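You operate a simulated robot arm through the tools that you are given. There is no shell and no other tool. Be economical: measure what you need, move in short steps, check, and stop when the job is done.

You are at the controls of a simulated robot arm. One attempt, no reset.

Task
Switch on all three lights, then the line supply.
Fine: the line supply is the red wall switch; shut the first aid box too.
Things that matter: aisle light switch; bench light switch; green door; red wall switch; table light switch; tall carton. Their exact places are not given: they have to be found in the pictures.

It is judged by the outcome, as a careful person would: the job done as asked, and still so three seconds after it is handed in. It fails if anything else is knocked over, pushed out of place, dropped, spilled or broken.

Robot
A 6-joint arm with a four-finger gripper on a trunk, on a base that drives. Base frame: it is fixed to the floor where the robot stands at the start and does not move with it; the origin is under the middle of the robot, x ahead of it, y to its left, z up. Lengths are in m, angles in rad, forces in N, time in s.
Its first joint turns from -2.897 to 2.897 rad. Places, roughly: aisle light switch [0.9, -0.1, 1.3]; bench light switch [0.9, -0.1, 1.3]; green door [0.7, 0.1, 1.3]; red wall switch [0.9, -0.4, 1.2]; table light switch [0.9, -0.2, 1.3]. Payload 3.43 kg.
The TCP is the grasp point between the finger pads, 0.03 m short of the fingertips. In the tool frame z runs along the fingers and y along their closing line. The gripper opens to 0.12 m. The gripper's body begins 0.085 m behind the TCP.
Orientation is that of the tool frame in the base frame, as [roll, pitch, yaw] about the fixed x, y, z axes, in that order (R = Rz(yaw) Ry(pitch) Rx(roll)). With the fingers straight down and closing along the base's y, the tool's x points along the base's -x, its y along +y and its z along -z.

Tools
- The arm moves only by the tool move_arm. Its argument "motion" is a list that holds one entry, the list of rows, each a list of 7 numbers: the shift along the base's x, y, z in m, then the turn, a rotation vector about the base's x, y, z in rad, then the gripper command, from -1 (shut) to 1 (fully open), values between in proportion. In form: [[[tx, ty, tz, rx, ry, rz, grip], ...]]. A call has 1 to 20 rows; each row is the pose to reach, as a shift and turn from the pose commanded when the call began. Rows are played at 5 a second. More than 0.05 m and 0.15 rad between two rows, or a gripper value outside its range, and nothing of the call is played. A pose out of reach is approached as far as the arm can. The call stops where the force on the tool passes 60 N (or 10 N more than at its start, if that is more) or the arm is blocked; 0.2 s more then pass. The fingers move at their own pace and stop on an object; they squeeze with about 37 N. The grip force told is the motor's: it shows also when the fingers shut on nothing. Time passes only in rows, and 0.2 s behind the last, so rows that repeat a pose let the fingers close. It gives the time, the measured TCP pose, the force on the tool (base axes), the opening and the grip force at its end, in the units of the frame above (readings bear some noise), with the torque about the TCP (base axes, N m) and any sound that the robot's microphone picked up.
- Cameras (640 x 400 px; columns grow to the right, rows downward): "scene" is now at [-0.203, 0.1732, 1.2879]; the picture's right is [-0.17, -0.99, 0.00], its down [0.15, -0.03, -0.99] and it looks along [0.97, -0.17, 0.16] (base axes); focal length 260 px, centre (320, 200). "wrist" rides on the gripper at [0.071, -0.017, -0.121] in the tool frame; the picture's right is [0.23, 0.97, 0.00], its down [-0.81, 0.19, -0.55] and it looks along [-0.54, 0.13, 0.83] (tool axes); focal length 275 px, centre (320, 200).
- capture(camera): a new picture of that camera. The clock stands still meanwhile.
- base_move(legs): drives the robot by 1 to 6 legs, each [ahead, turn to the left] in m and rad, along the robot's own axes; the way and the turn of a leg run together, so that a leg with both is an arc; at most 1.5 m and 3.142 rad a leg. The arm and the cameras ride along, it lands a little off, and it stops where it bumps. It gives what a move gives.
- pan_tilt(pan, tilt): turns the head with the scene camera to pan (to the left, within 2.496 rad either way) and tilt (down, from -0.506 to 1.204), counted from straight ahead of the robot. It gives what a move gives.
- probe_pixels(camera, pixels): for up to 12 pixels [column, row] of the newest picture of that camera ("zoom" is the newest enlarged one), the place [x, y, z] in the base frame of the surface seen there, good to about 0.002 m, but the place of the scene camera against the robot may be out by one fixed shift of up to 0.012 m in any direction. The clock stands still meanwhile.
- inspect(camera, box): a new picture of the part [left, top, right, bottom] of that camera's present view, enlarged. The clock stands still meanwhile.
- finish_job(): hands the job in; it is judged then, once.

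Go step by step. Measure first, check grasps and placings, and put right what went wrong. The budget is 80 turns and 60 pictures, counting those below and the enlarged ones. Unless the task says otherwise, let go and move clear before handing in, and close with one line.

The tools are called after "Call:" by a JSON object that holds its "fn" and its "kwargs". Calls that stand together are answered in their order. move_arm: Moves the arm, as the interface text tells. Its arguments: {"type":"object","properties":{"motion":{"type":"array"}},"required":["motion"]} The other tools are called the same way: base_move (legs) drives the base; pan_tilt (pan, tilt) turns the head that bears the scene camera; capture (camera) takes a picture; probe_pixels (camera, pixels) gives the place of the surface under pixels of a picture; inspect (camera, box) takes an enlarged picture of a part of a camera's view; finish_job () hands the job in.

At the start:

```text
time: 0.0
position: [0.3506, 0.107, 1.4004]
tool_rot: [3.14, -0.001, -3.141]
contact_force: [-0.3, 1.1, 0.7]
wrist_torque: [-0.01, 0.0, 0.01]
opening: 0.12
gripper_force: 0.0
robot x, y, heading: [-0.0001, 0.0028, 0.002]
head pan, tilt: [-0.168, -0.171]
```

scene: 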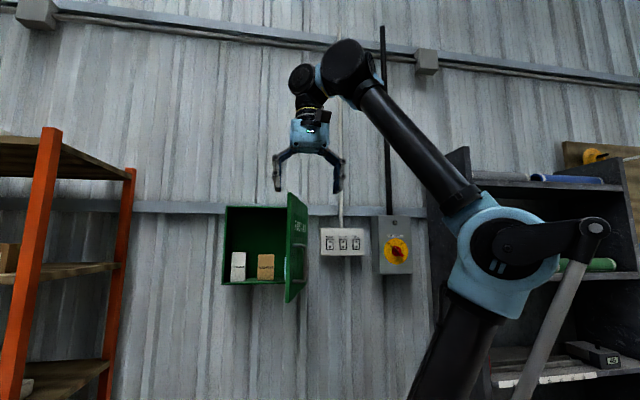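
wrist: 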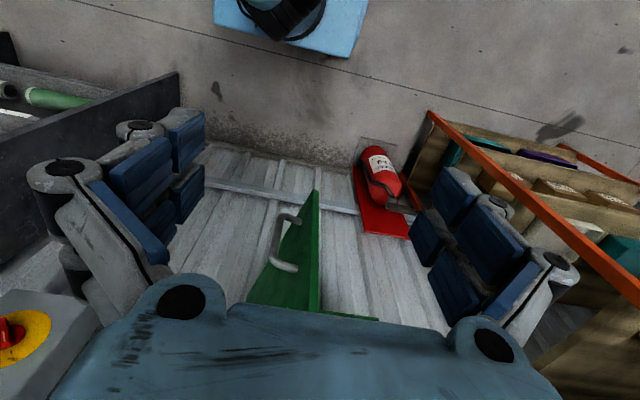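

The scene shows an open green first aid box (about 225-308, 195-300), a 3-switch plate at (343,242) and a red rotary switch on a yellow plate at (397,250). I'll zoom in on these.

Call:
{"fn": "inspect", "kwargs": {"camera": "scene", "box": [310, 210, 420, 280]}}

Call:
{"fn": "inspect", "kwargs": {"camera": "scene", "box": [210, 180, 330, 310]}}

```text
5.71 times, centred on (365, 245) of scene
```

zoom: 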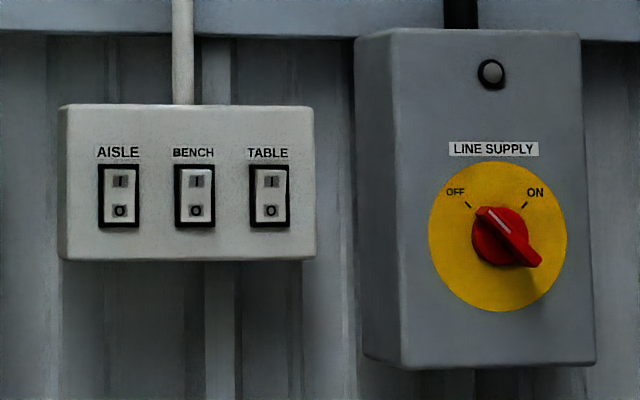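

```text
3.08 times, centred on (270, 245) of scene
```

zoom: 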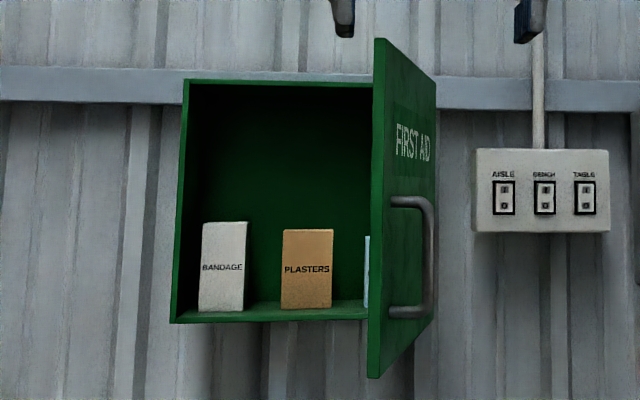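

The knob's white pointer is at OFF, the rockers have I at the top and O at the bottom, and a third item stands near the hinge inside the box. I'll measure the box and door from this zoom.

Call:
{"fn": "probe_pixels", "kwargs": {"camera": "zoom", "pixels": [[184, 82], [174, 320], [360, 86], [360, 318], [376, 45], [374, 372], [433, 80], [432, 320], [430, 255], [225, 260], [308, 260], [367, 270]]}}

Call:
{"fn": "inspect", "kwargs": {"camera": "scene", "box": [315, 225, 370, 260]}}

```text
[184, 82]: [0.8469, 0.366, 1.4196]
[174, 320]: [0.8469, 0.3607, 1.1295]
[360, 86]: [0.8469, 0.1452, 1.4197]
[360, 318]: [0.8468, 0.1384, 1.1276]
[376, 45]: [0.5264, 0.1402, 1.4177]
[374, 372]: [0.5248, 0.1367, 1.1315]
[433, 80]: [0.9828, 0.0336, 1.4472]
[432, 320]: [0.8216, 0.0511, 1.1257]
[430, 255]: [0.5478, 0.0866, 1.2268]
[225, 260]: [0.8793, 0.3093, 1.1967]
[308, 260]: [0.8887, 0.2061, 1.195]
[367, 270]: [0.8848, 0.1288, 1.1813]
```

```text
11.43 times, centred on (342, 242) of scene
```

zoom: 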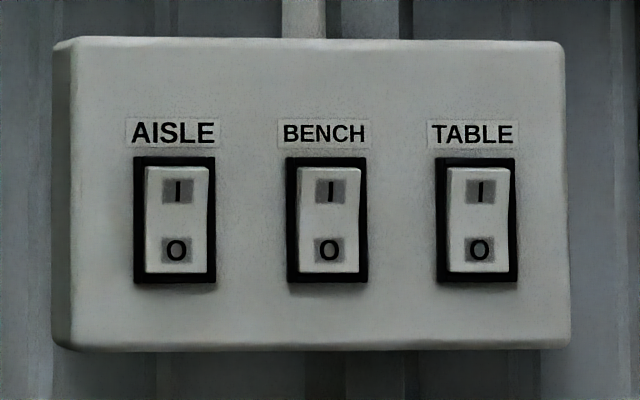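

The rocker states aren't clear by eye; I'll probe the depth at the top and bottom of each.

Call:
{"fn": "probe_pixels", "kwargs": {"camera": "zoom", "pixels": [[178, 173], [178, 220], [176, 268], [330, 173], [330, 220], [329, 268], [482, 173], [482, 220], [480, 268], [255, 220], [80, 60], [555, 330]]}}

Call:
{"fn": "inspect", "kwargs": {"camera": "scene", "box": [375, 210, 425, 275]}}

```text
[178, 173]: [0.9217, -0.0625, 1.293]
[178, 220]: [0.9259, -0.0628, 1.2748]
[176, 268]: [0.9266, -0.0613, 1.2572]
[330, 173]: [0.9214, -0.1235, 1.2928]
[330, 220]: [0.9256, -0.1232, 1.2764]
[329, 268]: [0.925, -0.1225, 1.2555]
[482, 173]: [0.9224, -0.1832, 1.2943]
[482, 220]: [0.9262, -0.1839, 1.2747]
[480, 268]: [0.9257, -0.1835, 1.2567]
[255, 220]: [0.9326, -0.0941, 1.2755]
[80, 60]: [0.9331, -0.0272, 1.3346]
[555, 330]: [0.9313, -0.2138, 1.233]
```

```text
6.15 times, centred on (400, 242) of scene
```

zoom: 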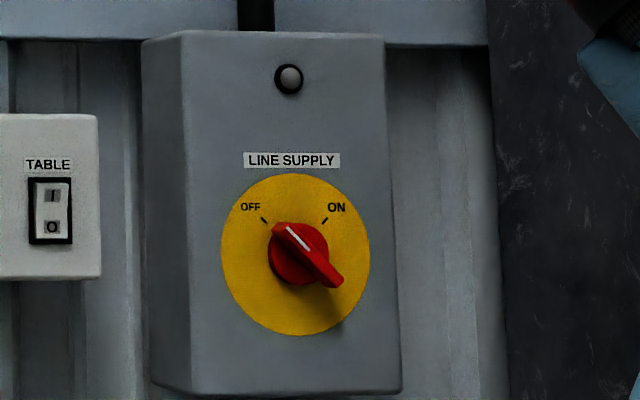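

All three tops stand about 4 mm proud, so all are off and the I halves need pressing. Next I'll measure the knob.

Call:
{"fn": "probe_pixels", "kwargs": {"camera": "zoom", "pixels": [[278, 230], [288, 229], [300, 243], [334, 278], [325, 283], [340, 283], [240, 255], [296, 190], [296, 320], [355, 255], [289, 78], [318, 255]]}}

Call:
{"fn": "pan_tilt", "kwargs": {"pan": 0.3, "tilt": 0.2}}

Call:
{"fn": "capture", "kwargs": {"camera": "scene"}}

```text
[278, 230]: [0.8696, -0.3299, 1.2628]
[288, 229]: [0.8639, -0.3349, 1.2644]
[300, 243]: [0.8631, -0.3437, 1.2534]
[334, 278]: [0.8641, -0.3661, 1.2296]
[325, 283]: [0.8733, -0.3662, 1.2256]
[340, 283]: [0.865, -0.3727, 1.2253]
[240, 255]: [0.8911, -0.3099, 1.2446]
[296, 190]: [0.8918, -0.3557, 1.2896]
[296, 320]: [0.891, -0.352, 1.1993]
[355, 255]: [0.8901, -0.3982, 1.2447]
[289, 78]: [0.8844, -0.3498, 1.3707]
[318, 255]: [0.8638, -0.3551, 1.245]
```

```text
time: 0.9
position: [0.3368, 0.1047, 1.4043]
tool_rot: [3.137, 0.01, -3.14]
contact_force: [-0.6, 0.7, 0.5]
wrist_torque: [0.03, 0.02, 0.0]
opening: 0.1199
gripper_force: 0.0
robot x, y, heading: [-0.0058, -0.0009, -0.001]
head pan, tilt: [0.3, 0.201]
```

```text
53 pictures are left
```

scene: 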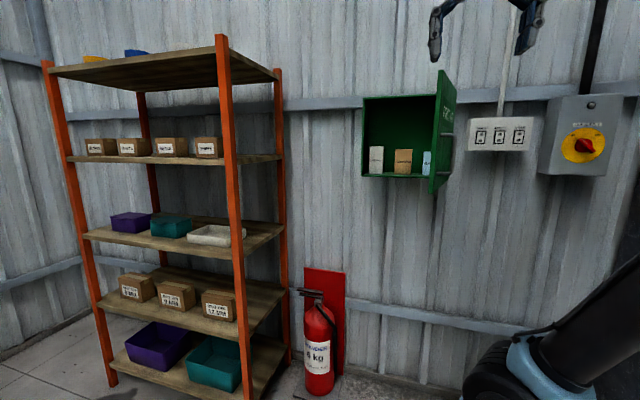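

Knob: centre ≈ (y -0.351, z 1.2445), front x 0.864, plate x 0.891. The door seems hinged near y≈0.05 and hides part of the box, so I'll look closer at what's inside.

Call:
{"fn": "inspect", "kwargs": {"camera": "scene", "box": [355, 65, 465, 200]}}

Call:
{"fn": "pan_tilt", "kwargs": {"pan": -0.5, "tilt": 0.5}}

Call:
{"fn": "capture", "kwargs": {"camera": "scene"}}

```text
2.96 times, centred on (410, 132) of scene
```

zoom: 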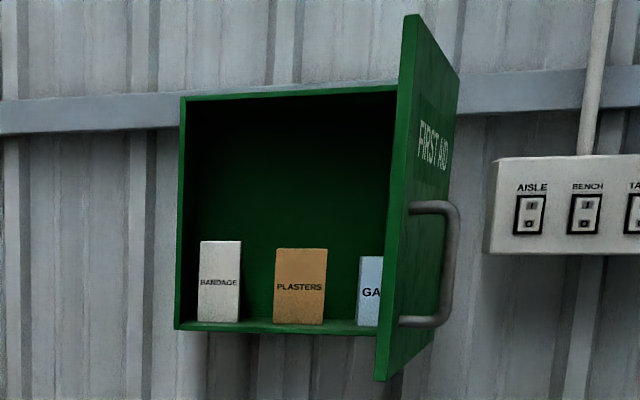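

```text
time: 2.0
position: [0.3361, 0.1044, 1.4041]
tool_rot: [3.138, 0.011, -3.141]
contact_force: [0.1, 1.6, 0.1]
wrist_torque: [0.01, -0.04, -0.01]
opening: 0.12
gripper_force: 0.0
robot x, y, heading: [0.0028, -0.0018, 0.004]
head pan, tilt: [-0.499, 0.499]
```

```text
51 pictures are left
```

scene: 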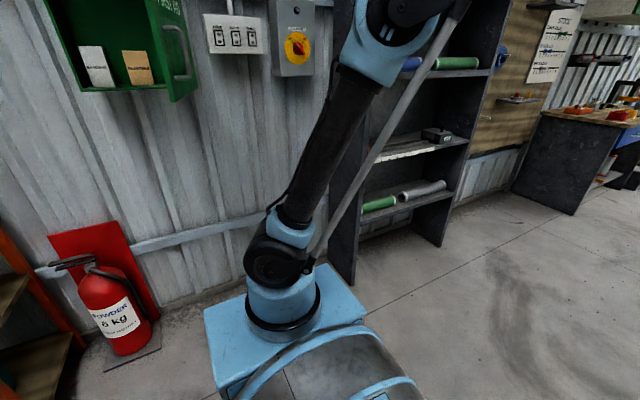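

The gauze sits behind the door, and a tall carton may be hidden deeper in. I'll shut the gripper, turn the tool to face forward (staying at x≈0.34, clear of the door) and use the wrist camera.

Call:
{"fn": "move_arm", "kwargs": {"motion": [[[0, 0.0, 0, 0, -0.14, 0, -1], [0, 0, 0, 0, -0.28, 0, -1], [0, 0, 0, 0, -0.42, 0, -1], [0, 0, 0, 0, -0.56, 0, -1], [0, 0, 0, 0, -0.7, 0, -1], [0, 0, 0, 0, -0.84, 0, -1], [0, 0, 0, 0, -0.98, 0, -1], [0, 0, 0, 0, -1.12, 0, -1], [0, 0, 0, 0, -1.26, 0, -1], [0, 0, 0, 0, -1.4, 0, -1], [0, 0, 0, 0, -1.5708, 0, -1], [0, 0, 0, 0, -1.5708, 0, -1]]]}}

Call:
{"fn": "capture", "kwargs": {"camera": "wrist"}}

```text
refused: row 11 steps farther than a row can; nothing moved
```

```text
50 pictures are left
```

wrist: 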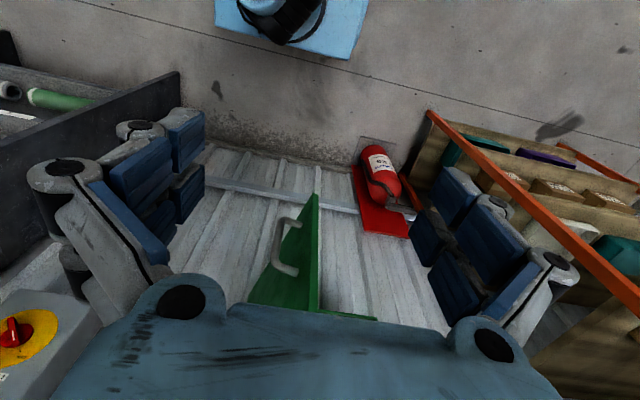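

The last step was too large, so I'll resend it with even steps.

Call:
{"fn": "move_arm", "kwargs": {"motion": [[[0, 0, 0, 0, -0.14, 0, -1], [0, 0, 0, 0, -0.28, 0, -1], [0, 0, 0, 0, -0.42, 0, -1], [0, 0, 0, 0, -0.56, 0, -1], [0, 0, 0, 0, -0.7, 0, -1], [0, 0, 0, 0, -0.84, 0, -1], [0, 0, 0, 0, -0.98, 0, -1], [0, 0, 0, 0, -1.12, 0, -1], [0, 0, 0, 0, -1.26, 0, -1], [0, 0, 0, 0, -1.4, 0, -1], [0, 0, 0, 0, -1.5, 0, -1], [0, 0, 0, 0, -1.5708, 0, -1], [0, 0, 0, 0, -1.5708, 0, -1]]]}}

Call:
{"fn": "capture", "kwargs": {"camera": "wrist"}}

```text
time: 2.7
position: [0.3402, 0.0911, 1.4099]
tool_rot: [3.137, 0.327, 3.025]
contact_force: [-1.4, -0.7, -0.2]
wrist_torque: [-0.01, -0.09, 0.05]
opening: 0.0001
gripper_force: 34.0
robot x, y, heading: [-0.0008, 0.0018, 0.001]
head pan, tilt: [-0.499, 0.499]
stopped in row 3: the arm was blocked; the commanded pose is now the measured one
```

```text
49 pictures are left
```

wrist: 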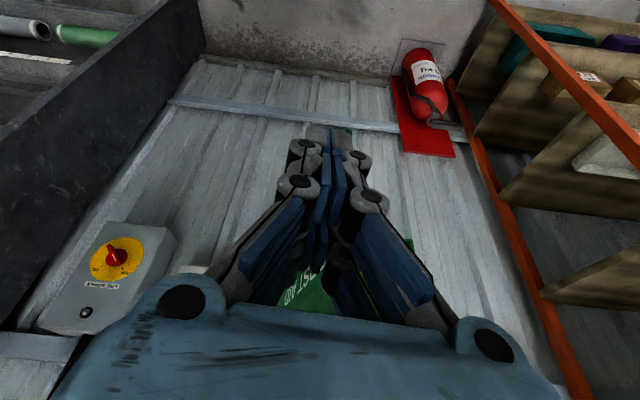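

The arm is blocked because it's folded too tightly to point forward here. Backing the base off would give room, so I'll check behind for obstacles (the tall carton?) first.

Call:
{"fn": "pan_tilt", "kwargs": {"pan": 2.4, "tilt": 0.6}}

Call:
{"fn": "capture", "kwargs": {"camera": "scene"}}

Call:
{"fn": "pan_tilt", "kwargs": {"pan": -2.4, "tilt": 0.6}}

Call:
{"fn": "capture", "kwargs": {"camera": "scene"}}

```text
time: 5.2
position: [0.3425, 0.092, 1.4087]
tool_rot: [3.137, 0.328, 3.024]
contact_force: [-1.0, -0.6, -0.1]
wrist_torque: [-0.01, 0.03, -0.02]
opening: 0.0001
gripper_force: 33.5
robot x, y, heading: [0.0024, 0.0004, 0.0]
head pan, tilt: [2.4, 0.6]
```

```text
48 pictures are left
```

scene: 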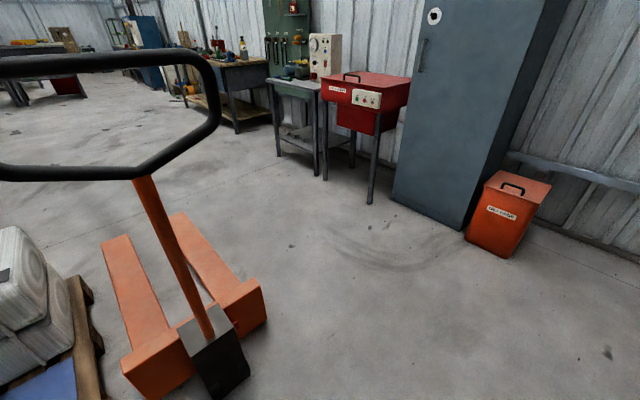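

```text
time: 9.1
position: [0.3418, 0.0922, 1.4091]
tool_rot: [3.138, 0.328, 3.022]
contact_force: [-0.1, -0.2, 0.1]
wrist_torque: [0.04, -0.01, 0.01]
opening: 0.0
gripper_force: 33.2
robot x, y, heading: [0.0022, -0.0002, -0.0]
head pan, tilt: [-2.4, 0.6]
```

```text
47 pictures are left
```

scene: 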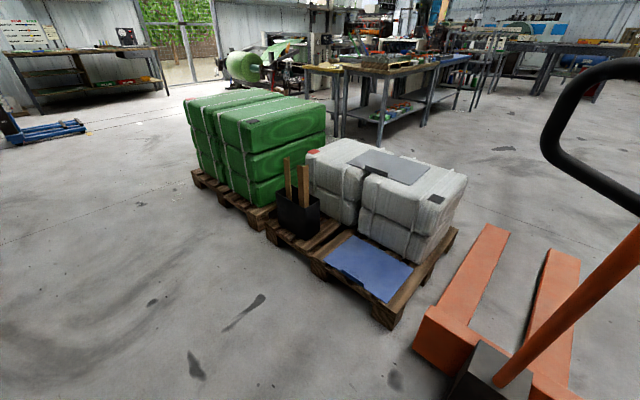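

A pallet jack stands directly behind. I'll measure how far away it is.

Call:
{"fn": "probe_pixels", "kwargs": {"camera": "scene", "pixels": [[550, 140], [600, 70], [630, 200], [500, 375], [440, 330], [390, 320], [510, 345]]}}

```text
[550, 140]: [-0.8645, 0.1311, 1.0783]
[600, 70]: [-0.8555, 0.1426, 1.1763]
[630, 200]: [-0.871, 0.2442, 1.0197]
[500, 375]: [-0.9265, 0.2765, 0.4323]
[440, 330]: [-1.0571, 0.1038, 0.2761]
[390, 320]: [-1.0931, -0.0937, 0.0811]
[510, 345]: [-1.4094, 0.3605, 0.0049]
```

The jack handle is at x=-0.86, so I'd rather not back up. Instead I'll move the arm right to y≈-0.25, out to x≈0.5 where there is free space, and undo the 0.12 yaw on the way.

Call:
{"fn": "move_arm", "kwargs": {"motion": [[[0, -0.04, 0, 0, 0, 0.03, -1], [0, -0.08, 0, 0, 0, 0.06, -1], [0, -0.12, 0, 0, 0, 0.09, -1], [0, -0.16, 0, 0, 0, 0.12, -1], [0, -0.2, 0, 0, 0, 0.12, -1], [0, -0.24, 0, 0, 0, 0.12, -1], [0.03, -0.27, 0, 0, 0, 0.12, -1], [0.07, -0.29, 0, 0, 0, 0.12, -1], [0.11, -0.3, 0, 0, 0, 0.12, -1], [0.15, -0.3, 0, 0, 0, 0.12, -1], [0.18, -0.3, 0, 0, 0, 0.12, -1], [0.18, -0.3, 0, 0, 0, 0.12, -1]]]}}

Call:
{"fn": "pan_tilt", "kwargs": {"pan": -0.17, "tilt": -0.1}}

```text
time: 9.4
position: [0.3321, 0.0766, 1.414]
tool_rot: [3.132, 0.343, 3.034]
contact_force: [-2.3, -1.5, 1.0]
wrist_torque: [0.14, -0.19, 0.04]
opening: 0.0004
gripper_force: 33.4
robot x, y, heading: [-0.0003, -0.0004, -0.005]
head pan, tilt: [-2.4, 0.6]
stopped in row 1: the arm was blocked; the commanded pose is now the measured one
```

```text
time: 11.5
position: [0.3333, 0.075, 1.4127]
tool_rot: [3.133, 0.339, 3.035]
contact_force: [0.3, 0.1, -0.1]
wrist_torque: [-0.01, -0.02, -0.04]
opening: 0.0
gripper_force: 33.3
robot x, y, heading: [-0.0015, -0.0004, -0.001]
head pan, tilt: [-0.169, -0.099]
```

Still blocked near this folded pose. I'll unfold by going up and forward, staying above the door top (z 1.42).

Call:
{"fn": "move_arm", "kwargs": {"motion": [[[0.02, 0, 0.03, 0, 0, 0, -1], [0.04, 0, 0.06, 0, 0, 0, -1], [0.06, 0, 0.09, 0, 0, 0, -1], [0.09, 0, 0.12, 0, 0, 0, -1], [0.12, 0, 0.14, 0, 0, 0, -1], [0.15, 0, 0.15, 0, 0, 0, -1], [0.15, 0, 0.15, 0, 0, 0, -1]]]}}

Call:
{"fn": "capture", "kwargs": {"camera": "scene"}}

```text
time: 11.8
position: [0.3341, 0.0752, 1.4274]
tool_rot: [3.133, 0.352, 3.038]
contact_force: [-0.1, -1.9, 0.4]
wrist_torque: [0.13, 0.08, 0.09]
opening: 0.0003
gripper_force: 33.5
out of reach, approached as far as the arm can: row 1
robot x, y, heading: [0.0014, 0.0014, -0.001]
head pan, tilt: [-0.169, -0.099]
stopped in row 1: the arm was blocked; the commanded pose is now the measured one
```

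```text
46 pictures are left
```

scene: 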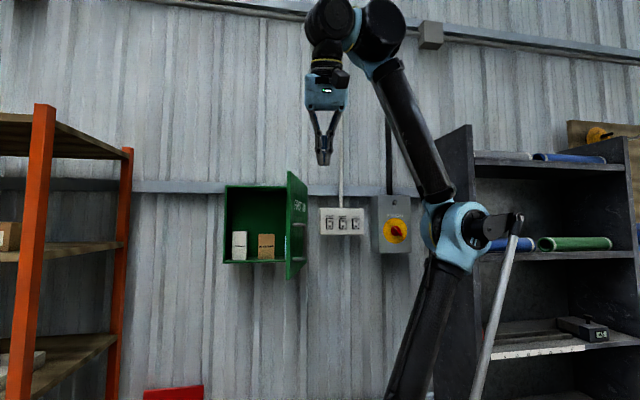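

Upward is out of reach: the arm is nearly at its height limit, not folded. I'll go down instead.

Call:
{"fn": "move_arm", "kwargs": {"motion": [[[0, 0, -0.03, 0, 0, 0, -1], [0, -0.0, -0.07, 0, 0, 0, -1], [0, -0.01, -0.11, 0, 0, 0, -1], [0, -0.03, -0.15, 0, 0, 0.03, -1], [0, -0.06, -0.18, 0, 0, 0.06, -1], [0, -0.1, -0.2, 0, 0, 0.1, -1], [0, -0.14, -0.2, 0, 0, 0.1, -1], [0, -0.14, -0.2, 0, 0, 0.1, -1]]]}}

```text
time: 12.1
position: [0.3207, 0.0764, 1.4198]
tool_rot: [3.127, 0.369, 3.038]
contact_force: [-0.9, -2.8, 1.0]
wrist_torque: [0.2, -0.14, 0.09]
opening: 0.0
gripper_force: 33.4
robot x, y, heading: [0.0009, -0.0026, -0.0]
head pan, tilt: [-0.169, -0.099]
stopped in row 1: the arm was blocked; the commanded pose is now the measured one
```

Still blocked and drifting back, likely a joint limit caused by the tilt. I'll reverse the tilt in small steps.

Call:
{"fn": "move_arm", "kwargs": {"motion": [[[0, 0, 0, 0, 0.1, 0, -1], [0.0, 0, 0, 0, 0.2, 0, -1], [0.0, 0, 0, 0, 0.3, 0, -1], [0.0, 0, 0, 0, 0.37, 0, -1], [0.0, 0, 0, 0, 0.37, 0, -1]]]}}

```text
time: 12.5
position: [0.3105, 0.0789, 1.4226]
tool_rot: [3.134, 0.339, 3.048]
contact_force: [0.1, -3.4, -0.3]
wrist_torque: [0.29, 0.0, 0.11]
opening: 0.0
gripper_force: 33.4
robot x, y, heading: [-0.0026, -0.0031, -0.004]
head pan, tilt: [-0.169, -0.099]
stopped in row 1: the arm was blocked; the commanded pose is now the measured one
```

Small lateral force (-3.4 N) is building up, so something may be touching. I'll look up at the arm.

Call:
{"fn": "pan_tilt", "kwargs": {"pan": -0.2, "tilt": -0.5}}

Call:
{"fn": "capture", "kwargs": {"camera": "scene"}}

Call:
{"fn": "capture", "kwargs": {"camera": "wrist"}}

```text
time: 13.3
position: [0.3105, 0.0792, 1.4228]
tool_rot: [3.135, 0.339, 3.048]
contact_force: [-0.3, 0.1, 0.4]
wrist_torque: [-0.04, 0.04, -0.01]
opening: 0.0
gripper_force: 33.2
robot x, y, heading: [-0.0018, -0.002, -0.002]
head pan, tilt: [-0.201, -0.499]
```

```text
45 pictures are left
```

scene: 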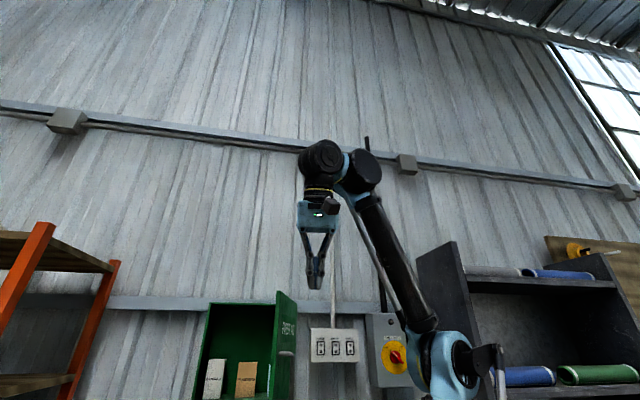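

```text
44 pictures are left
```

wrist: 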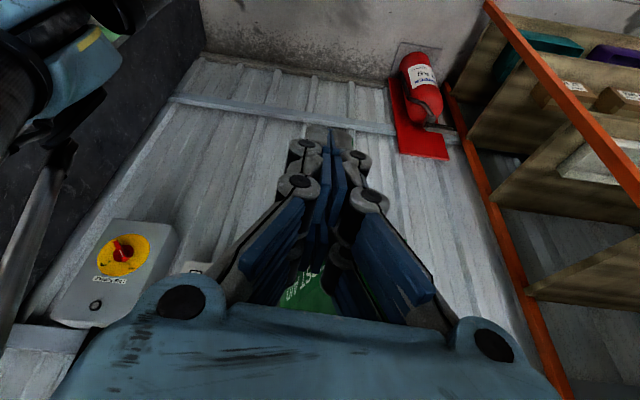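

Nothing touches; it's probably a tracking lag near a singular pose. I'll try slow, small steps downward and forward.

Call:
{"fn": "move_arm", "kwargs": {"motion": [[[0.005, 0, -0.005, 0, 0, 0, -1], [0.01, 0, -0.01, 0, 0, 0, -1], [0.015, 0, -0.015, 0, 0, 0, -1], [0.02, 0, -0.02, 0, 0, 0, -1], [0.025, 0, -0.025, 0, 0, 0, -1], [0.03, 0, -0.03, 0, 0, 0, -1], [0.035, 0, -0.04, 0, 0, 0, -1], [0.04, 0, -0.05, 0, 0, 0, -1], [0.045, 0, -0.06, 0, 0, 0, -1], [0.05, 0, -0.07, 0, 0, 0, -1], [0.05, 0, -0.08, 0, 0, 0, -1], [0.05, 0, -0.09, 0, 0, 0, -1], [0.05, 0, -0.1, 0, 0, 0, -1]]]}}

```text
time: 13.7
position: [0.2998, 0.0789, 1.4255]
tool_rot: [3.134, 0.355, 3.052]
contact_force: [-0.7, -2.9, 0.0]
wrist_torque: [0.27, -0.06, 0.07]
opening: 0.0002
gripper_force: 33.7
robot x, y, heading: [-0.0009, 0.0032, -0.001]
head pan, tilt: [-0.201, -0.499]
stopped in row 1: the arm was blocked; the commanded pose is now the measured one
```

Each call drifts the same way (-1 cm x) regardless of the command, so the solver seems to be heading for another joint solution. I'll test a null command.

Call:
{"fn": "move_arm", "kwargs": {"motion": [[[0, 0, 0, 0, 0, 0, -1], [0, 0, 0, 0, 0, 0, -1], [0, 0, 0, 0, 0, 0, -1]]]}}

```text
time: 14.0
position: [0.2859, 0.0811, 1.4282]
tool_rot: [3.13, 0.364, 3.051]
contact_force: [0.1, -4.2, -0.5]
wrist_torque: [0.35, 0.02, 0.14]
opening: 0.0
gripper_force: 33.2
robot x, y, heading: [-0.003, 0.0022, 0.003]
head pan, tilt: [-0.201, -0.499]
stopped in row 1: the arm was blocked; the commanded pose is now the measured one
```

A null command drifts too. I'll measure the arm's own geometry to understand the configuration.

Call:
{"fn": "probe_pixels", "kwargs": {"camera": "scene", "pixels": [[322, 160], [362, 172], [312, 215], [315, 283], [395, 250], [425, 315], [450, 360], [488, 360]]}}

Call:
{"fn": "pan_tilt", "kwargs": {"pan": -0.6, "tilt": 0.35}}

Call:
{"fn": "capture", "kwargs": {"camera": "scene"}}

```text
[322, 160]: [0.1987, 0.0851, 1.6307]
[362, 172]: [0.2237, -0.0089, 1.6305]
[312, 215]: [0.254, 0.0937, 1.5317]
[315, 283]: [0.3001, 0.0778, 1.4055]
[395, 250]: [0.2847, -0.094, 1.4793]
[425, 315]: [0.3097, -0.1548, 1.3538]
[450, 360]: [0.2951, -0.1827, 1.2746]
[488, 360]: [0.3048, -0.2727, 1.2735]
```

```text
time: 15.2
position: [0.2873, 0.0817, 1.4293]
tool_rot: [3.13, 0.366, 3.048]
contact_force: [-0.3, 0.2, 0.1]
wrist_torque: [-0.02, -0.02, -0.02]
opening: 0.0
gripper_force: 33.4
robot x, y, heading: [0.0017, 0.0017, 0.004]
head pan, tilt: [-0.6, 0.351]
```

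```text
43 pictures are left
```

scene: 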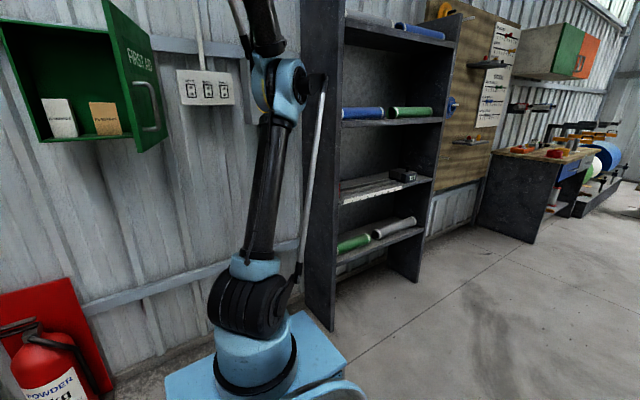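

Reviewing the numbers: each call shows part of the commanded motion plus a constant drift, as if a link is pressing on something. I'll measure the elbow against the dark shelf panel and the arm base.

Call:
{"fn": "probe_pixels", "kwargs": {"camera": "scene", "pixels": [[302, 90], [322, 85], [308, 180], [296, 280], [340, 60], [325, 150], [275, 80], [268, 200], [252, 300], [255, 365], [300, 340], [265, 20]]}}

Call:
{"fn": "inspect", "kwargs": {"camera": "scene", "box": [200, 0, 380, 400]}}

```text
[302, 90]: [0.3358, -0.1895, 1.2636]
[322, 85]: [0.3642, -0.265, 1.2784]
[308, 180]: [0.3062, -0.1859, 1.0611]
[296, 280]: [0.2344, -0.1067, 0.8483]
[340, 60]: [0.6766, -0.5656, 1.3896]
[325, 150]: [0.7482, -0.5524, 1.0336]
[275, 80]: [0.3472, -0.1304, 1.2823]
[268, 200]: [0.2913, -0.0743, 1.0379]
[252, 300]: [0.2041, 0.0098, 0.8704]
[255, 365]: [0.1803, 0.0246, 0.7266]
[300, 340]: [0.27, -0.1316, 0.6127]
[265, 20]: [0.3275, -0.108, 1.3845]
```

```text
1.00 times, centred on (290, 200) of scene (not enlarged: the box is as wide or as high as the picture)
```

zoom: 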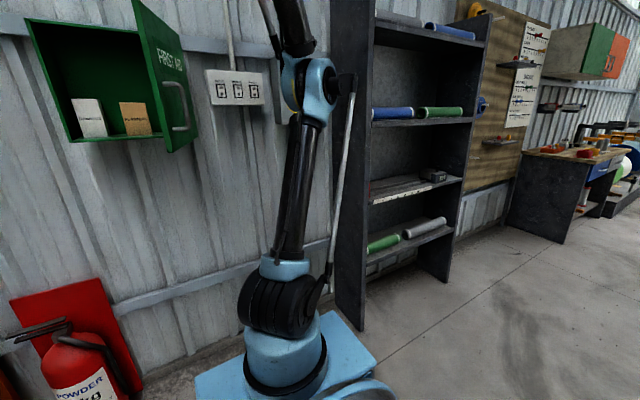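

The arm's axis is actually at about x≈0.24, so the wrist sits almost above it, in the shoulder singularity. I need to drive the TCP well outward; large forward steps should overcome the drift. The path stays at y≈0.08 above z 1.39, so only 0.1 m forward for now.

Call:
{"fn": "move_arm", "kwargs": {"motion": [[[0.05, 0, 0, 0, 0, 0, -1], [0.09, 0, 0, 0, 0, 0, -1], [0.09, 0, 0, 0, 0, 0, -1]]]}}

```text
time: 15.7
position: [0.3022, 0.1126, 1.4333]
tool_rot: [3.129, 0.378, -2.878]
contact_force: [-0.5, -4.6, 2.0]
wrist_torque: [0.33, -0.06, 0.14]
opening: 0.0
gripper_force: 33.0
robot x, y, heading: [-0.0016, -0.0001, 0.006]
head pan, tilt: [-0.6, 0.351]
stopped in row 2: the arm was blocked; the commanded pose is now the measured one
```

The arm responded by turning its first joint left (yaw +0.36), which brings the elbow to the front, as wanted. I'll command a pure rotation about the arm axis (≈0.25, 0) to complete that.

Call:
{"fn": "move_arm", "kwargs": {"motion": [[[-0.0158, 0.0059, 0, 0, 0, 0.14, -1], [-0.0323, 0.0095, 0, 0, 0, 0.28, -1], [-0.0492, 0.0108, 0, 0, 0, 0.42, -1], [-0.066, 0.0098, 0, 0, 0, 0.56, -1], [-0.0827, 0.0063, 0, 0, 0, 0.7, -1], [-0.0985, 0.0006, 0, 0, 0, 0.84, -1], [-0.1114, -0.0059, 0, 0, 0, 0.96, -1], [-0.1114, -0.0059, 0, 0, 0, 0.96, -1]]]}}

Call:
{"fn": "pan_tilt", "kwargs": {"pan": -0.3, "tilt": -0.2}}

Call:
{"fn": "capture", "kwargs": {"camera": "scene"}}

```text
time: 16.0
position: [0.2821, 0.1165, 1.4364]
tool_rot: [3.133, 0.393, -2.817]
contact_force: [0.8, -3.8, 0.4]
wrist_torque: [0.27, 0.06, 0.14]
opening: 0.0
gripper_force: 33.7
robot x, y, heading: [-0.0009, 0.0028, 0.004]
head pan, tilt: [-0.6, 0.351]
stopped in row 1: the arm was blocked; the commanded pose is now the measured one
```

```text
time: 17.0
position: [0.2832, 0.1177, 1.436]
tool_rot: [3.134, 0.394, -2.819]
contact_force: [0.3, -0.3, 0.7]
wrist_torque: [-0.03, 0.02, 0.04]
opening: 0.0
gripper_force: 33.6
robot x, y, heading: [-0.0022, -0.0004, -0.0]
head pan, tilt: [-0.3, -0.201]
```

```text
41 pictures are left
```

scene: 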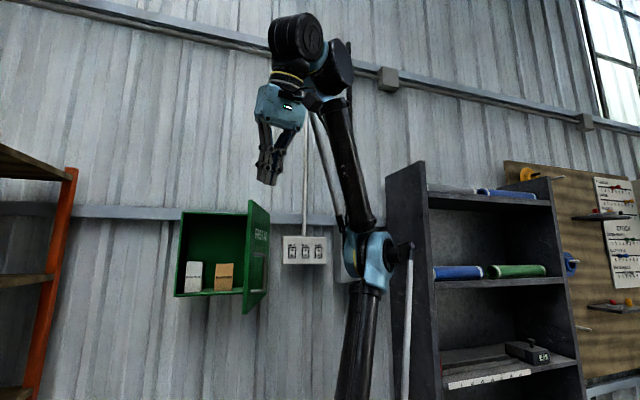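

The elbow is swinging toward the front as hoped. I'll push forward again with yaw left, the combination that made progress.

Call:
{"fn": "move_arm", "kwargs": {"motion": [[[0.05, 0, 0, 0, 0, 0.1, -1], [0.09, 0, 0, 0, 0, 0.2, -1], [0.12, 0, 0, 0, 0, 0.3, -1], [0.15, 0, 0, 0, 0, 0.4, -1]]]}}

```text
time: 17.5
position: [0.2724, 0.1538, 1.4313]
tool_rot: [3.082, 0.394, -2.363]
contact_force: [-1.1, -4.0, 0.7]
wrist_torque: [0.33, -0.1, 0.04]
opening: 0.0
gripper_force: 33.1
out of reach, approached as far as the arm can: row 1, 2
robot x, y, heading: [0.0011, -0.0026, 0.002]
head pan, tilt: [-0.3, -0.201]
stopped in row 2: the arm was blocked; the commanded pose is now the measured one
```

Another +0.45 rad of swing, so the elbow should be nearly in front. One more step forward and down.

Call:
{"fn": "move_arm", "kwargs": {"motion": [[[0.045, 0, -0.02, 0, 0, 0, -1], [0.08, 0, -0.05, 0, 0, 0, -1], [0.11, 0, -0.08, 0, 0, 0, -1], [0.14, 0, -0.11, 0, 0, 0, -1]]]}}

Call:
{"fn": "capture", "kwargs": {"camera": "scene"}}

```text
time: 17.8
position: [0.2646, 0.1571, 1.4265]
tool_rot: [3.093, 0.399, -2.269]
contact_force: [-1.5, -4.4, 1.5]
wrist_torque: [0.34, -0.07, 0.03]
opening: 0.0
gripper_force: 33.4
robot x, y, heading: [0.0038, 0.0011, 0.003]
head pan, tilt: [-0.3, -0.201]
stopped in row 1: the arm was blocked; the commanded pose is now the measured one
```

```text
40 pictures are left
```

scene: 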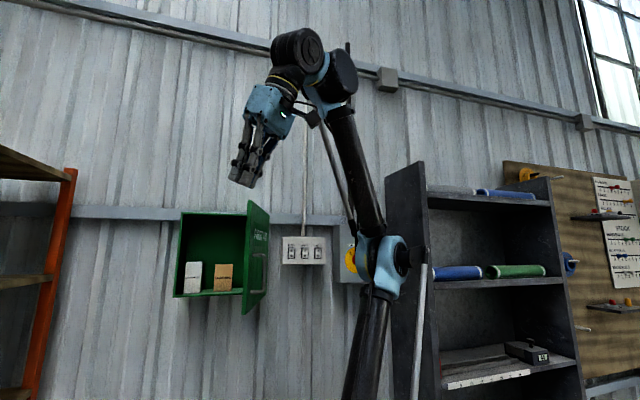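

The elbow hardly moved, so it was the wrist that turned. I'll measure the arm again.

Call:
{"fn": "probe_pixels", "kwargs": {"camera": "scene", "pixels": [[298, 48], [338, 80], [290, 78], [268, 105], [242, 178], [355, 170], [385, 260], [402, 258], [372, 340], [318, 120]]}}

Call:
{"fn": "inspect", "kwargs": {"camera": "scene", "box": [220, 15, 430, 220]}}

```text
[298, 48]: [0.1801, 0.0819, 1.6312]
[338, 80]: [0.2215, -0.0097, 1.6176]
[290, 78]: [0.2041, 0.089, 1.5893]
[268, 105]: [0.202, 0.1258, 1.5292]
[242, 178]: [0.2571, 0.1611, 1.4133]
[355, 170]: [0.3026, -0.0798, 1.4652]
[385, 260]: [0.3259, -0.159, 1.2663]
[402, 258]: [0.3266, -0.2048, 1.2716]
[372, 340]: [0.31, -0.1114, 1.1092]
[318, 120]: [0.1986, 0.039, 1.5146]
```

```text
1.95 times, centred on (325, 118) of scene
```

zoom: 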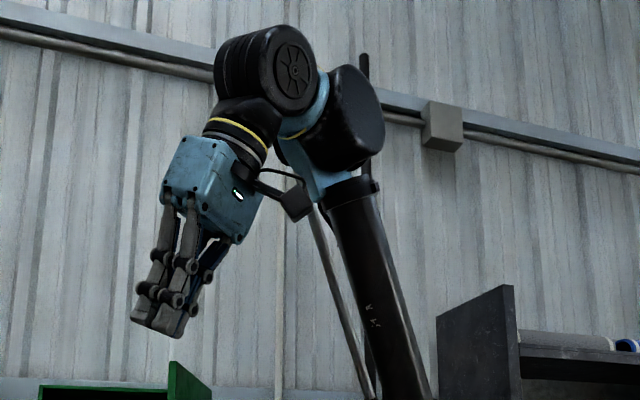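

The wrist sits almost over the arm axis (x≈0.2), because tilting forward pushed it back. I'll undo the tilt while moving forward, as several short calls.

Call:
{"fn": "move_arm", "kwargs": {"motion": [[[0.03, -0.02, -0.03, -0.08, 0.11, 0, -1], [0.06, -0.04, -0.06, -0.16, 0.22, 0, -1]]]}}

Call:
{"fn": "move_arm", "kwargs": {"motion": [[[0.03, -0.02, -0.03, -0.08, 0.11, 0, -1], [0.06, -0.04, -0.06, -0.16, 0.22, 0, -1]]]}}

Call:
{"fn": "move_arm", "kwargs": {"motion": [[[0.03, -0.02, -0.03, -0.08, 0.11, 0, -1], [0.06, -0.04, -0.06, -0.16, 0.22, 0, -1]]]}}

```text
time: 18.1
position: [0.246, 0.1529, 1.4183]
tool_rot: [3.088, 0.347, -2.146]
contact_force: [-1.8, -5.2, 0.8]
wrist_torque: [0.43, -0.1, 0.05]
opening: 0.0
gripper_force: 33.5
robot x, y, heading: [0.0003, 0.0031, -0.006]
head pan, tilt: [-0.3, -0.201]
stopped in row 1: the arm was blocked; the commanded pose is now the measured one
```

```text
time: 18.5
position: [0.2267, 0.1462, 1.4068]
tool_rot: [3.08, 0.293, -2.017]
contact_force: [-1.8, -4.3, 0.5]
wrist_torque: [0.41, -0.13, -0.04]
opening: 0.0
gripper_force: 33.8
robot x, y, heading: [-0.0043, 0.0005, -0.01]
head pan, tilt: [-0.3, -0.201]
stopped in row 1: the arm was blocked; the commanded pose is now the measured one
```

```text
time: 18.8
position: [0.2104, 0.1369, 1.396]
tool_rot: [3.066, 0.242, -1.902]
contact_force: [-0.6, -6.4, 1.1]
wrist_torque: [0.46, -0.08, -0.04]
opening: 0.0002
gripper_force: 33.8
robot x, y, heading: [0.0014, -0.0002, -0.003]
head pan, tilt: [-0.3, -0.201]
stopped in row 1: the arm was blocked; the commanded pose is now the measured one
```

The tilt is recovering but the yaw keeps drifting. I'll take a look.

Call:
{"fn": "capture", "kwargs": {"camera": "scene"}}

Call:
{"fn": "move_arm", "kwargs": {"motion": [[[0, 0, -0.045, 0, 0, 0, -1], [0, 0, -0.09, 0, 0, 0, -1]]]}}

Call:
{"fn": "move_arm", "kwargs": {"motion": [[[0, 0, -0.045, 0, 0, -0.1, -1], [0, 0, -0.09, 0, 0, -0.2, -1]]]}}

```text
38 pictures are left
```

scene: 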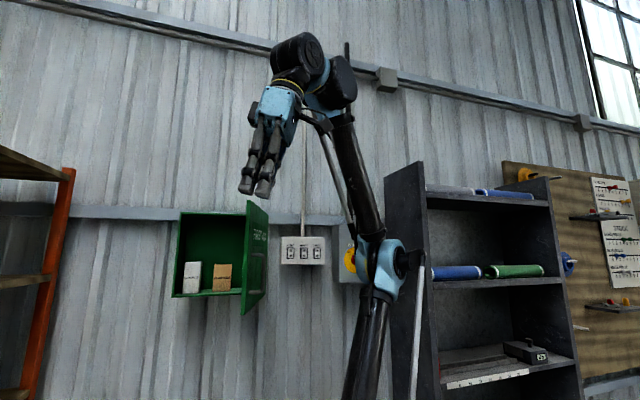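

```text
time: 19.4
position: [0.2119, 0.1392, 1.3081]
tool_rot: [3.066, 0.241, -1.901]
contact_force: [-0.9, 0.1, 0.7]
wrist_torque: [-0.01, -0.07, -0.02]
opening: 0.0
gripper_force: 33.9
robot x, y, heading: [0.0025, 0.0013, -0.003]
head pan, tilt: [-0.3, -0.201]
```

```text
time: 20.0
position: [0.21, 0.1357, 1.2171]
tool_rot: [3.068, 0.24, -2.104]
contact_force: [-0.5, 0.1, -0.2]
wrist_torque: [-0.02, -0.04, 0.01]
opening: 0.0
gripper_force: 33.3
robot x, y, heading: [-0.0003, -0.0011, -0.004]
head pan, tilt: [-0.3, -0.201]
```

It moves freely now that it's lower. I'll unwind the yaw while moving out to (0.47, -0.12), away from the door.

Call:
{"fn": "move_arm", "kwargs": {"motion": [[[0.02, -0.03, 0, 0, 0, -0.12, -1], [0.04, -0.06, 0, 0, 0, -0.24, -1], [0.06, -0.09, 0, 0, 0, -0.36, -1], [0.08, -0.12, 0, 0, 0, -0.48, -1], [0.11, -0.15, 0, 0, 0, -0.6, -1], [0.14, -0.18, 0, 0, 0, -0.72, -1], [0.17, -0.21, 0, 0, 0, -0.84, -1], [0.2, -0.23, 0, 0, 0, -0.96, -1], [0.23, -0.25, 0, 0, 0, -1.037, -1], [0.26, -0.26, 0, 0, 0, -1.037, -1]]]}}

```text
time: 22.2
position: [0.3724, -0.0363, 1.2792]
tool_rot: [3.073, 0.241, -3.139]
contact_force: [0.4, 0.6, 0.1]
wrist_torque: [-0.01, -0.01, 0.04]
opening: 0.0001
gripper_force: 33.6
out of reach, approached as far as the arm can: row 3, 4, 5, 6, 7, 8, 9, 10
robot x, y, heading: [-0.0001, -0.0009, -0.0]
head pan, tilt: [-0.3, -0.201]
```

Orientation is good, but the position fell short due to a reach or joint limit. I'll look at the arm and lower further.

Call:
{"fn": "move_arm", "kwargs": {"motion": [[[0, 0, -0.04, 0, 0, 0, -1], [0, 0, -0.08, 0, 0, 0, -1], [0, 0, -0.12, 0, 0, 0, -1], [0, 0, -0.12, 0, 0, 0, -1]]]}}

Call:
{"fn": "pan_tilt", "kwargs": {"pan": -0.3, "tilt": 0.1}}

Call:
{"fn": "capture", "kwargs": {"camera": "scene"}}

```text
time: 23.2
position: [0.3314, 0.0036, 1.2427]
tool_rot: [3.072, 0.236, -3.14]
contact_force: [0.5, 0.0, 0.1]
wrist_torque: [0.0, 0.01, -0.01]
opening: 0.0
gripper_force: 33.9
out of reach, approached as far as the arm can: row 1, 2, 3, 4
robot x, y, heading: [0.0013, 0.0009, -0.007]
head pan, tilt: [-0.3, -0.201]
```

```text
time: 24.0
position: [0.3308, 0.0044, 1.2422]
tool_rot: [3.071, 0.237, -3.14]
contact_force: [0.2, -0.3, 0.2]
wrist_torque: [0.0, -0.01, 0.01]
opening: 0.0
gripper_force: 33.5
robot x, y, heading: [0.0006, 0.0003, -0.007]
head pan, tilt: [-0.3, 0.099]
```

```text
37 pictures are left
```

scene: 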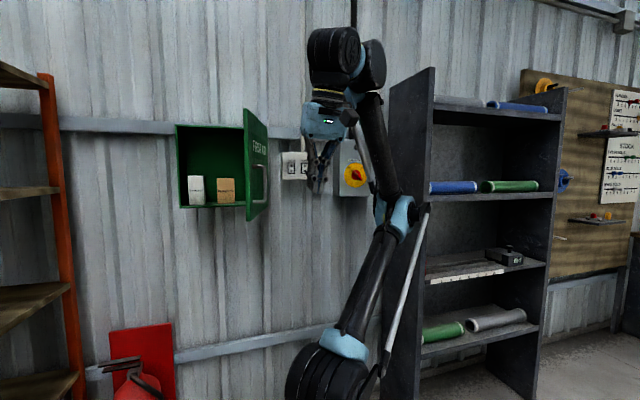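

The elbow sits in front here, so tool-down folds the wrist to its limit, and tilting forward should relieve that. I'll tilt while moving to about (0.58, -0.1, 1.25).

Call:
{"fn": "move_arm", "kwargs": {"motion": [[[0, 0, 0.01, 0, -0.133, 0, -1], [0.01, 0, 0.02, 0, -0.266, 0, -1], [0.02, 0, 0.04, 0, -0.4, 0, -1], [0.03, 0, 0.06, 0, -0.533, 0, -1], [0.04, 0, 0.08, 0, -0.666, 0, -1], [0.05, 0, 0.1, 0, -0.8, 0, -1], [0.07, 0, 0.12, 0, -0.933, 0, -1], [0.09, 0, 0.13, 0, -1.066, 0, -1], [0.1, 0, 0.14, 0, -1.2, 0, -1], [0.11, 0, 0.15, 0, -1.333, 0, -1], [0.11, 0, 0.15, 0, -1.333, 0, -1]]]}}

Call:
{"fn": "capture", "kwargs": {"camera": "scene"}}

```text
time: 25.0
position: [0.2932, 0.1036, 1.318]
tool_rot: [3.032, 0.73, -2.034]
contact_force: [-1.8, -0.7, 0.9]
wrist_torque: [0.01, -0.16, -0.14]
opening: 0.0001
gripper_force: 33.9
out of reach, approached as far as the arm can: row 1, 2, 3, 4
robot x, y, heading: [0.0018, -0.0027, -0.005]
head pan, tilt: [-0.3, 0.099]
stopped in row 4: the arm was blocked; the commanded pose is now the measured one
```

```text
36 pictures are left
```

scene: 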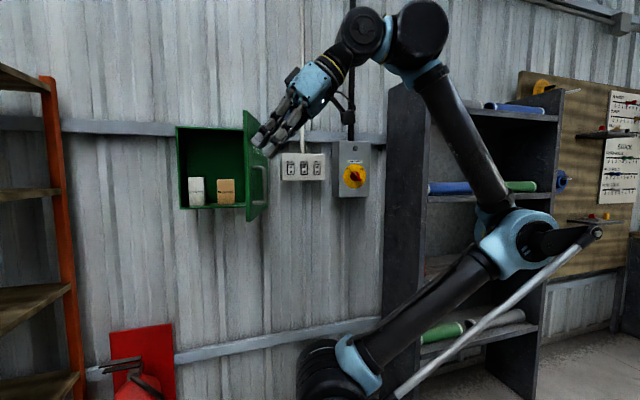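

J1 has swung the elbow to the right and the tool points left. I'll measure the joints to pin down the geometry.

Call:
{"fn": "probe_pixels", "kwargs": {"camera": "scene", "pixels": [[362, 30], [420, 30], [440, 75], [487, 200], [512, 240], [550, 245], [460, 290], [355, 365], [320, 375], [392, 45], [310, 85]]}}

Call:
{"fn": "pan_tilt", "kwargs": {"pan": -0.5, "tilt": 0.8}}

Call:
{"fn": "capture", "kwargs": {"camera": "scene"}}

```text
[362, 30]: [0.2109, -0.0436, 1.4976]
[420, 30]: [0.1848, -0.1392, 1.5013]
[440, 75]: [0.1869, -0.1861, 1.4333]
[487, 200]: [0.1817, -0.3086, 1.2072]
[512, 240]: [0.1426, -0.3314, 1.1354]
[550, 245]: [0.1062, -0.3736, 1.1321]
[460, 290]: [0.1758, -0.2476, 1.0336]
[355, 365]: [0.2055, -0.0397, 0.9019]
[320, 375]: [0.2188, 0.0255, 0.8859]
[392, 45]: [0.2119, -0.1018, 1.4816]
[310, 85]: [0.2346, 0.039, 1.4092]
```

```text
time: 26.1
position: [0.3021, 0.1052, 1.3156]
tool_rot: [3.028, 0.728, -2.035]
contact_force: [0.9, -0.5, -0.4]
wrist_torque: [-0.01, 0.01, 0.03]
opening: 0.0001
gripper_force: 33.2
robot x, y, heading: [-0.0013, -0.0009, -0.007]
head pan, tilt: [-0.499, 0.799]
```

```text
35 pictures are left
```

scene: 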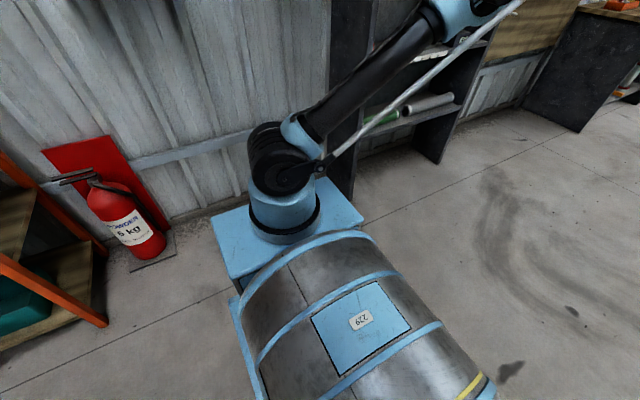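

I can now see the arm's pedestal; I'll measure it to get the axis and see what it stands on.

Call:
{"fn": "probe_pixels", "kwargs": {"camera": "scene", "pixels": [[250, 215], [322, 210], [285, 243], [272, 225], [310, 222], [285, 150], [280, 182], [215, 222], [360, 220], [325, 180], [240, 280], [360, 320]]}}

```text
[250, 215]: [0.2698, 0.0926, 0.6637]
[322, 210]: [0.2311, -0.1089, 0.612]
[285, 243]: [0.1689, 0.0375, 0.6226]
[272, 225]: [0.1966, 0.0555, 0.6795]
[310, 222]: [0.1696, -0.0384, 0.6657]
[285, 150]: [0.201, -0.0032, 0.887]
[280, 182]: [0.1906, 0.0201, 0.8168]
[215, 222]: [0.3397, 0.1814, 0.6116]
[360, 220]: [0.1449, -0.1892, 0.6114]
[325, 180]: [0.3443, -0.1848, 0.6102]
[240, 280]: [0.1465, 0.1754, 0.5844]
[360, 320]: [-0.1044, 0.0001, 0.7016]
```

The axis is at about (0.25, 0), and a radius under 0.28 m is the bad inner zone. The arm plane currently leans to -y, where space is free, so I'll translate -y in that plane to get well outside that zone.

Call:
{"fn": "move_arm", "kwargs": {"motion": [[[0, -0.035, -0.01, 0, 0, 0, -1], [0, -0.07, -0.02, 0, 0, 0, -1], [0, -0.105, -0.03, 0, 0, 0, -1], [0, -0.14, -0.05, 0, 0, 0, -1], [0, -0.175, -0.07, 0, 0, 0, -1], [0, -0.21, -0.09, 0, 0, 0, -1], [0, -0.245, -0.11, 0, 0, 0, -1], [0, -0.28, -0.12, 0, 0, 0, -1], [0, -0.315, -0.12, 0, 0, 0, -1], [0, -0.35, -0.12, 0, 0, 0, -1], [0, -0.35, -0.12, 0, 0, 0, -1]]]}}

Call:
{"fn": "pan_tilt", "kwargs": {"pan": -0.7, "tilt": 0.2}}

Call:
{"fn": "capture", "kwargs": {"camera": "scene"}}

```text
time: 26.5
position: [0.2776, 0.0811, 1.3358]
tool_rot: [3.052, 0.739, -2.027]
contact_force: [-3.6, -1.6, 0.1]
wrist_torque: [0.05, -0.21, -0.2]
opening: 0.0
gripper_force: 33.3
out of reach, approached as far as the arm can: row 1, 2
robot x, y, heading: [-0.0014, 0.002, -0.004]
head pan, tilt: [-0.499, 0.799]
stopped in row 2: the arm was blocked; the commanded pose is now the measured one
```

```text
time: 27.5
position: [0.2932, 0.0808, 1.332]
tool_rot: [3.043, 0.735, -2.027]
contact_force: [-0.8, 0.5, 0.8]
wrist_torque: [-0.02, -0.04, 0.0]
opening: 0.0004
gripper_force: 33.3
robot x, y, heading: [-0.0004, 0.001, -0.004]
head pan, tilt: [-0.7, 0.201]
```

```text
34 pictures are left
```

scene: 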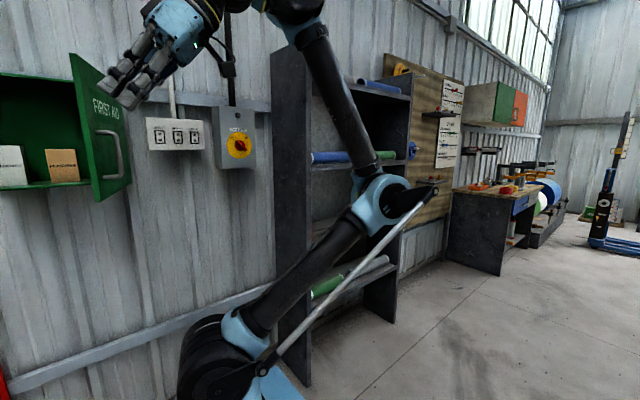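

Reinterpreting: the upper arm leans back (elbow behind) and the tool side, toward +y and forward, is the reach direction, so outward is where the tool points. The door is near that sweep, so I'll back the base 0.25 m first (the jack handle is 0.86 m behind).

Call:
{"fn": "base_move", "kwargs": {"legs": [[-0.25, 0]]}}

Call:
{"fn": "move_arm", "kwargs": {"motion": [[[0.01, 0.03, 0, 0, 0, 0, -1], [0.02, 0.06, 0, 0, 0, 0, -1], [0.03, 0.09, 0, 0, 0, 0, -1], [0.05, 0.12, 0, 0, 0, 0, -1], [0.07, 0.15, 0, 0, 0, 0, -1], [0.09, 0.18, 0, 0, 0, 0, -1], [0.11, 0.21, 0, 0, 0, 0, -1], [0.11, 0.21, 0, 0, 0, 0, -1]]]}}

```text
time: 28.2
position: [0.2638, 0.0783, 1.3396]
tool_rot: [3.072, 0.749, -2.006]
contact_force: [-1.4, -0.4, 0.0]
wrist_torque: [0.01, -0.13, -0.14]
opening: 0.0
gripper_force: 33.2
robot x, y, heading: [-0.0047, 0.0047, -0.006]
head pan, tilt: [-0.7, 0.201]
stopped in leg 1: the robot was blocked; the commanded pose is now the measured one
```

```text
time: 30.1
position: [0.3824, 0.289, 1.3369]
tool_rot: [3.063, 0.747, -2.006]
contact_force: [-0.3, 0.9, 0.5]
wrist_torque: [0.0, -0.01, -0.03]
opening: 0.0
gripper_force: 33.4
robot x, y, heading: [-0.0085, 0.0019, -0.008]
head pan, tilt: [-0.7, 0.201]
```

The arm moves freely outward now. The base stop was probably the arm's fault, so I'll try backing up again in a small step.

Call:
{"fn": "base_move", "kwargs": {"legs": [[-0.2, 0]]}}

Call:
{"fn": "capture", "kwargs": {"camera": "scene"}}

```text
time: 31.6
position: [0.1829, 0.2892, 1.3364]
tool_rot: [3.062, 0.746, -2.003]
contact_force: [-0.1, -0.4, 0.1]
wrist_torque: [-0.01, -0.03, -0.01]
opening: 0.0001
gripper_force: 33.6
robot x, y, heading: [-0.2016, 0.0048, -0.002]
head pan, tilt: [-0.7, 0.201]
```

```text
33 pictures are left
```

scene: 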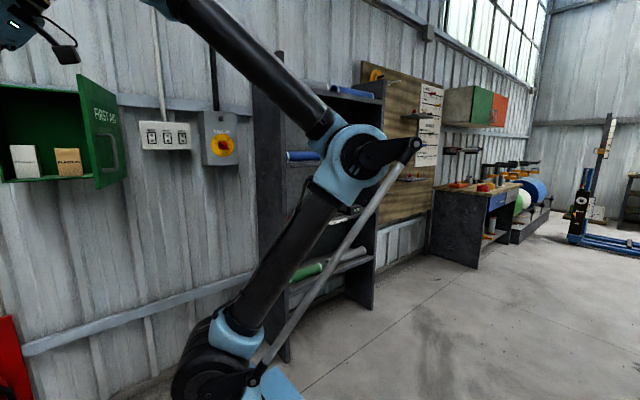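

The base is now 0.2 m back (arm axis at x≈0.05). I'll swing the arm about its axis to face forward.

Call:
{"fn": "move_arm", "kwargs": {"motion": [[[0.038, -0.021, 0, 0, 0, -0.14, -1], [0.073, -0.048, 0, 0, 0, -0.28, -1], [0.104, -0.079, 0, 0, 0, -0.42, -1], [0.1305, -0.114, 0, 0, 0, -0.56, -1], [0.152, -0.152, 0, 0, 0, -0.7, -1], [0.167, -0.193, 0, 0, 0, -0.84, -1], [0.177, -0.236, 0, 0, 0, -0.98, -1], [0.181, -0.28, 0, 0, 0, -1.12, -1], [0.181, -0.28, 0, 0, 0, -1.138, -1]]]}}

```text
time: 33.6
position: [0.3488, 0.0082, 1.3417]
tool_rot: [3.079, 0.753, -3.13]
contact_force: [0.5, -0.1, 0.1]
wrist_torque: [-0.01, 0.0, 0.0]
opening: 0.0
gripper_force: 33.7
robot x, y, heading: [-0.2051, -0.0015, -0.003]
head pan, tilt: [-0.7, 0.201]
```

Now extend forward and tilt the tool to horizontal at y≈-0.08, clear of the door.

Call:
{"fn": "move_arm", "kwargs": {"motion": [[[0.04, -0.02, 0, 0, 0, 0, -1], [0.08, -0.04, 0, 0, 0, 0, -1], [0.11, -0.06, 0, 0, -0.1, 0, -1], [0.14, -0.08, 0, 0, -0.22, 0, -1], [0.16, -0.09, 0, 0, -0.34, 0, -1], [0.18, -0.09, 0, 0, -0.46, 0, -1], [0.2, -0.09, 0, 0, -0.58, 0, -1], [0.2, -0.09, 0, 0, -0.7, 0, -1], [0.2, -0.09, 0, 0, -0.82, 0, -1], [0.2, -0.09, 0, 0, -0.82, 0, -1]]]}}

Call:
{"fn": "capture", "kwargs": {"camera": "wrist"}}

```text
time: 35.9
position: [0.5473, -0.08, 1.3408]
tool_rot: [-1.433, 1.561, -1.361]
contact_force: [0.2, -0.2, -0.3]
wrist_torque: [0.0, -0.01, 0.01]
opening: 0.0
gripper_force: 33.7
robot x, y, heading: [-0.2008, 0.0004, -0.002]
head pan, tilt: [-0.7, 0.201]
```

```text
32 pictures are left
```

wrist: 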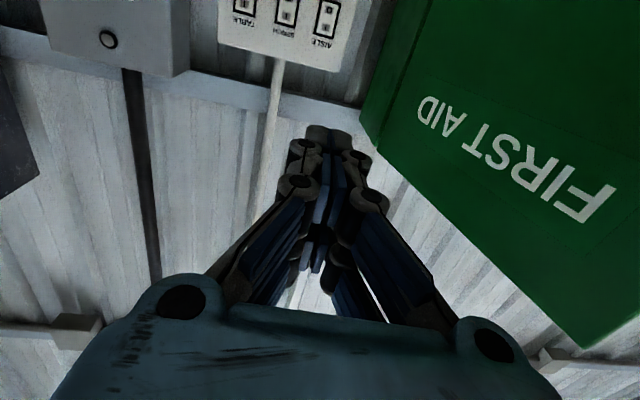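

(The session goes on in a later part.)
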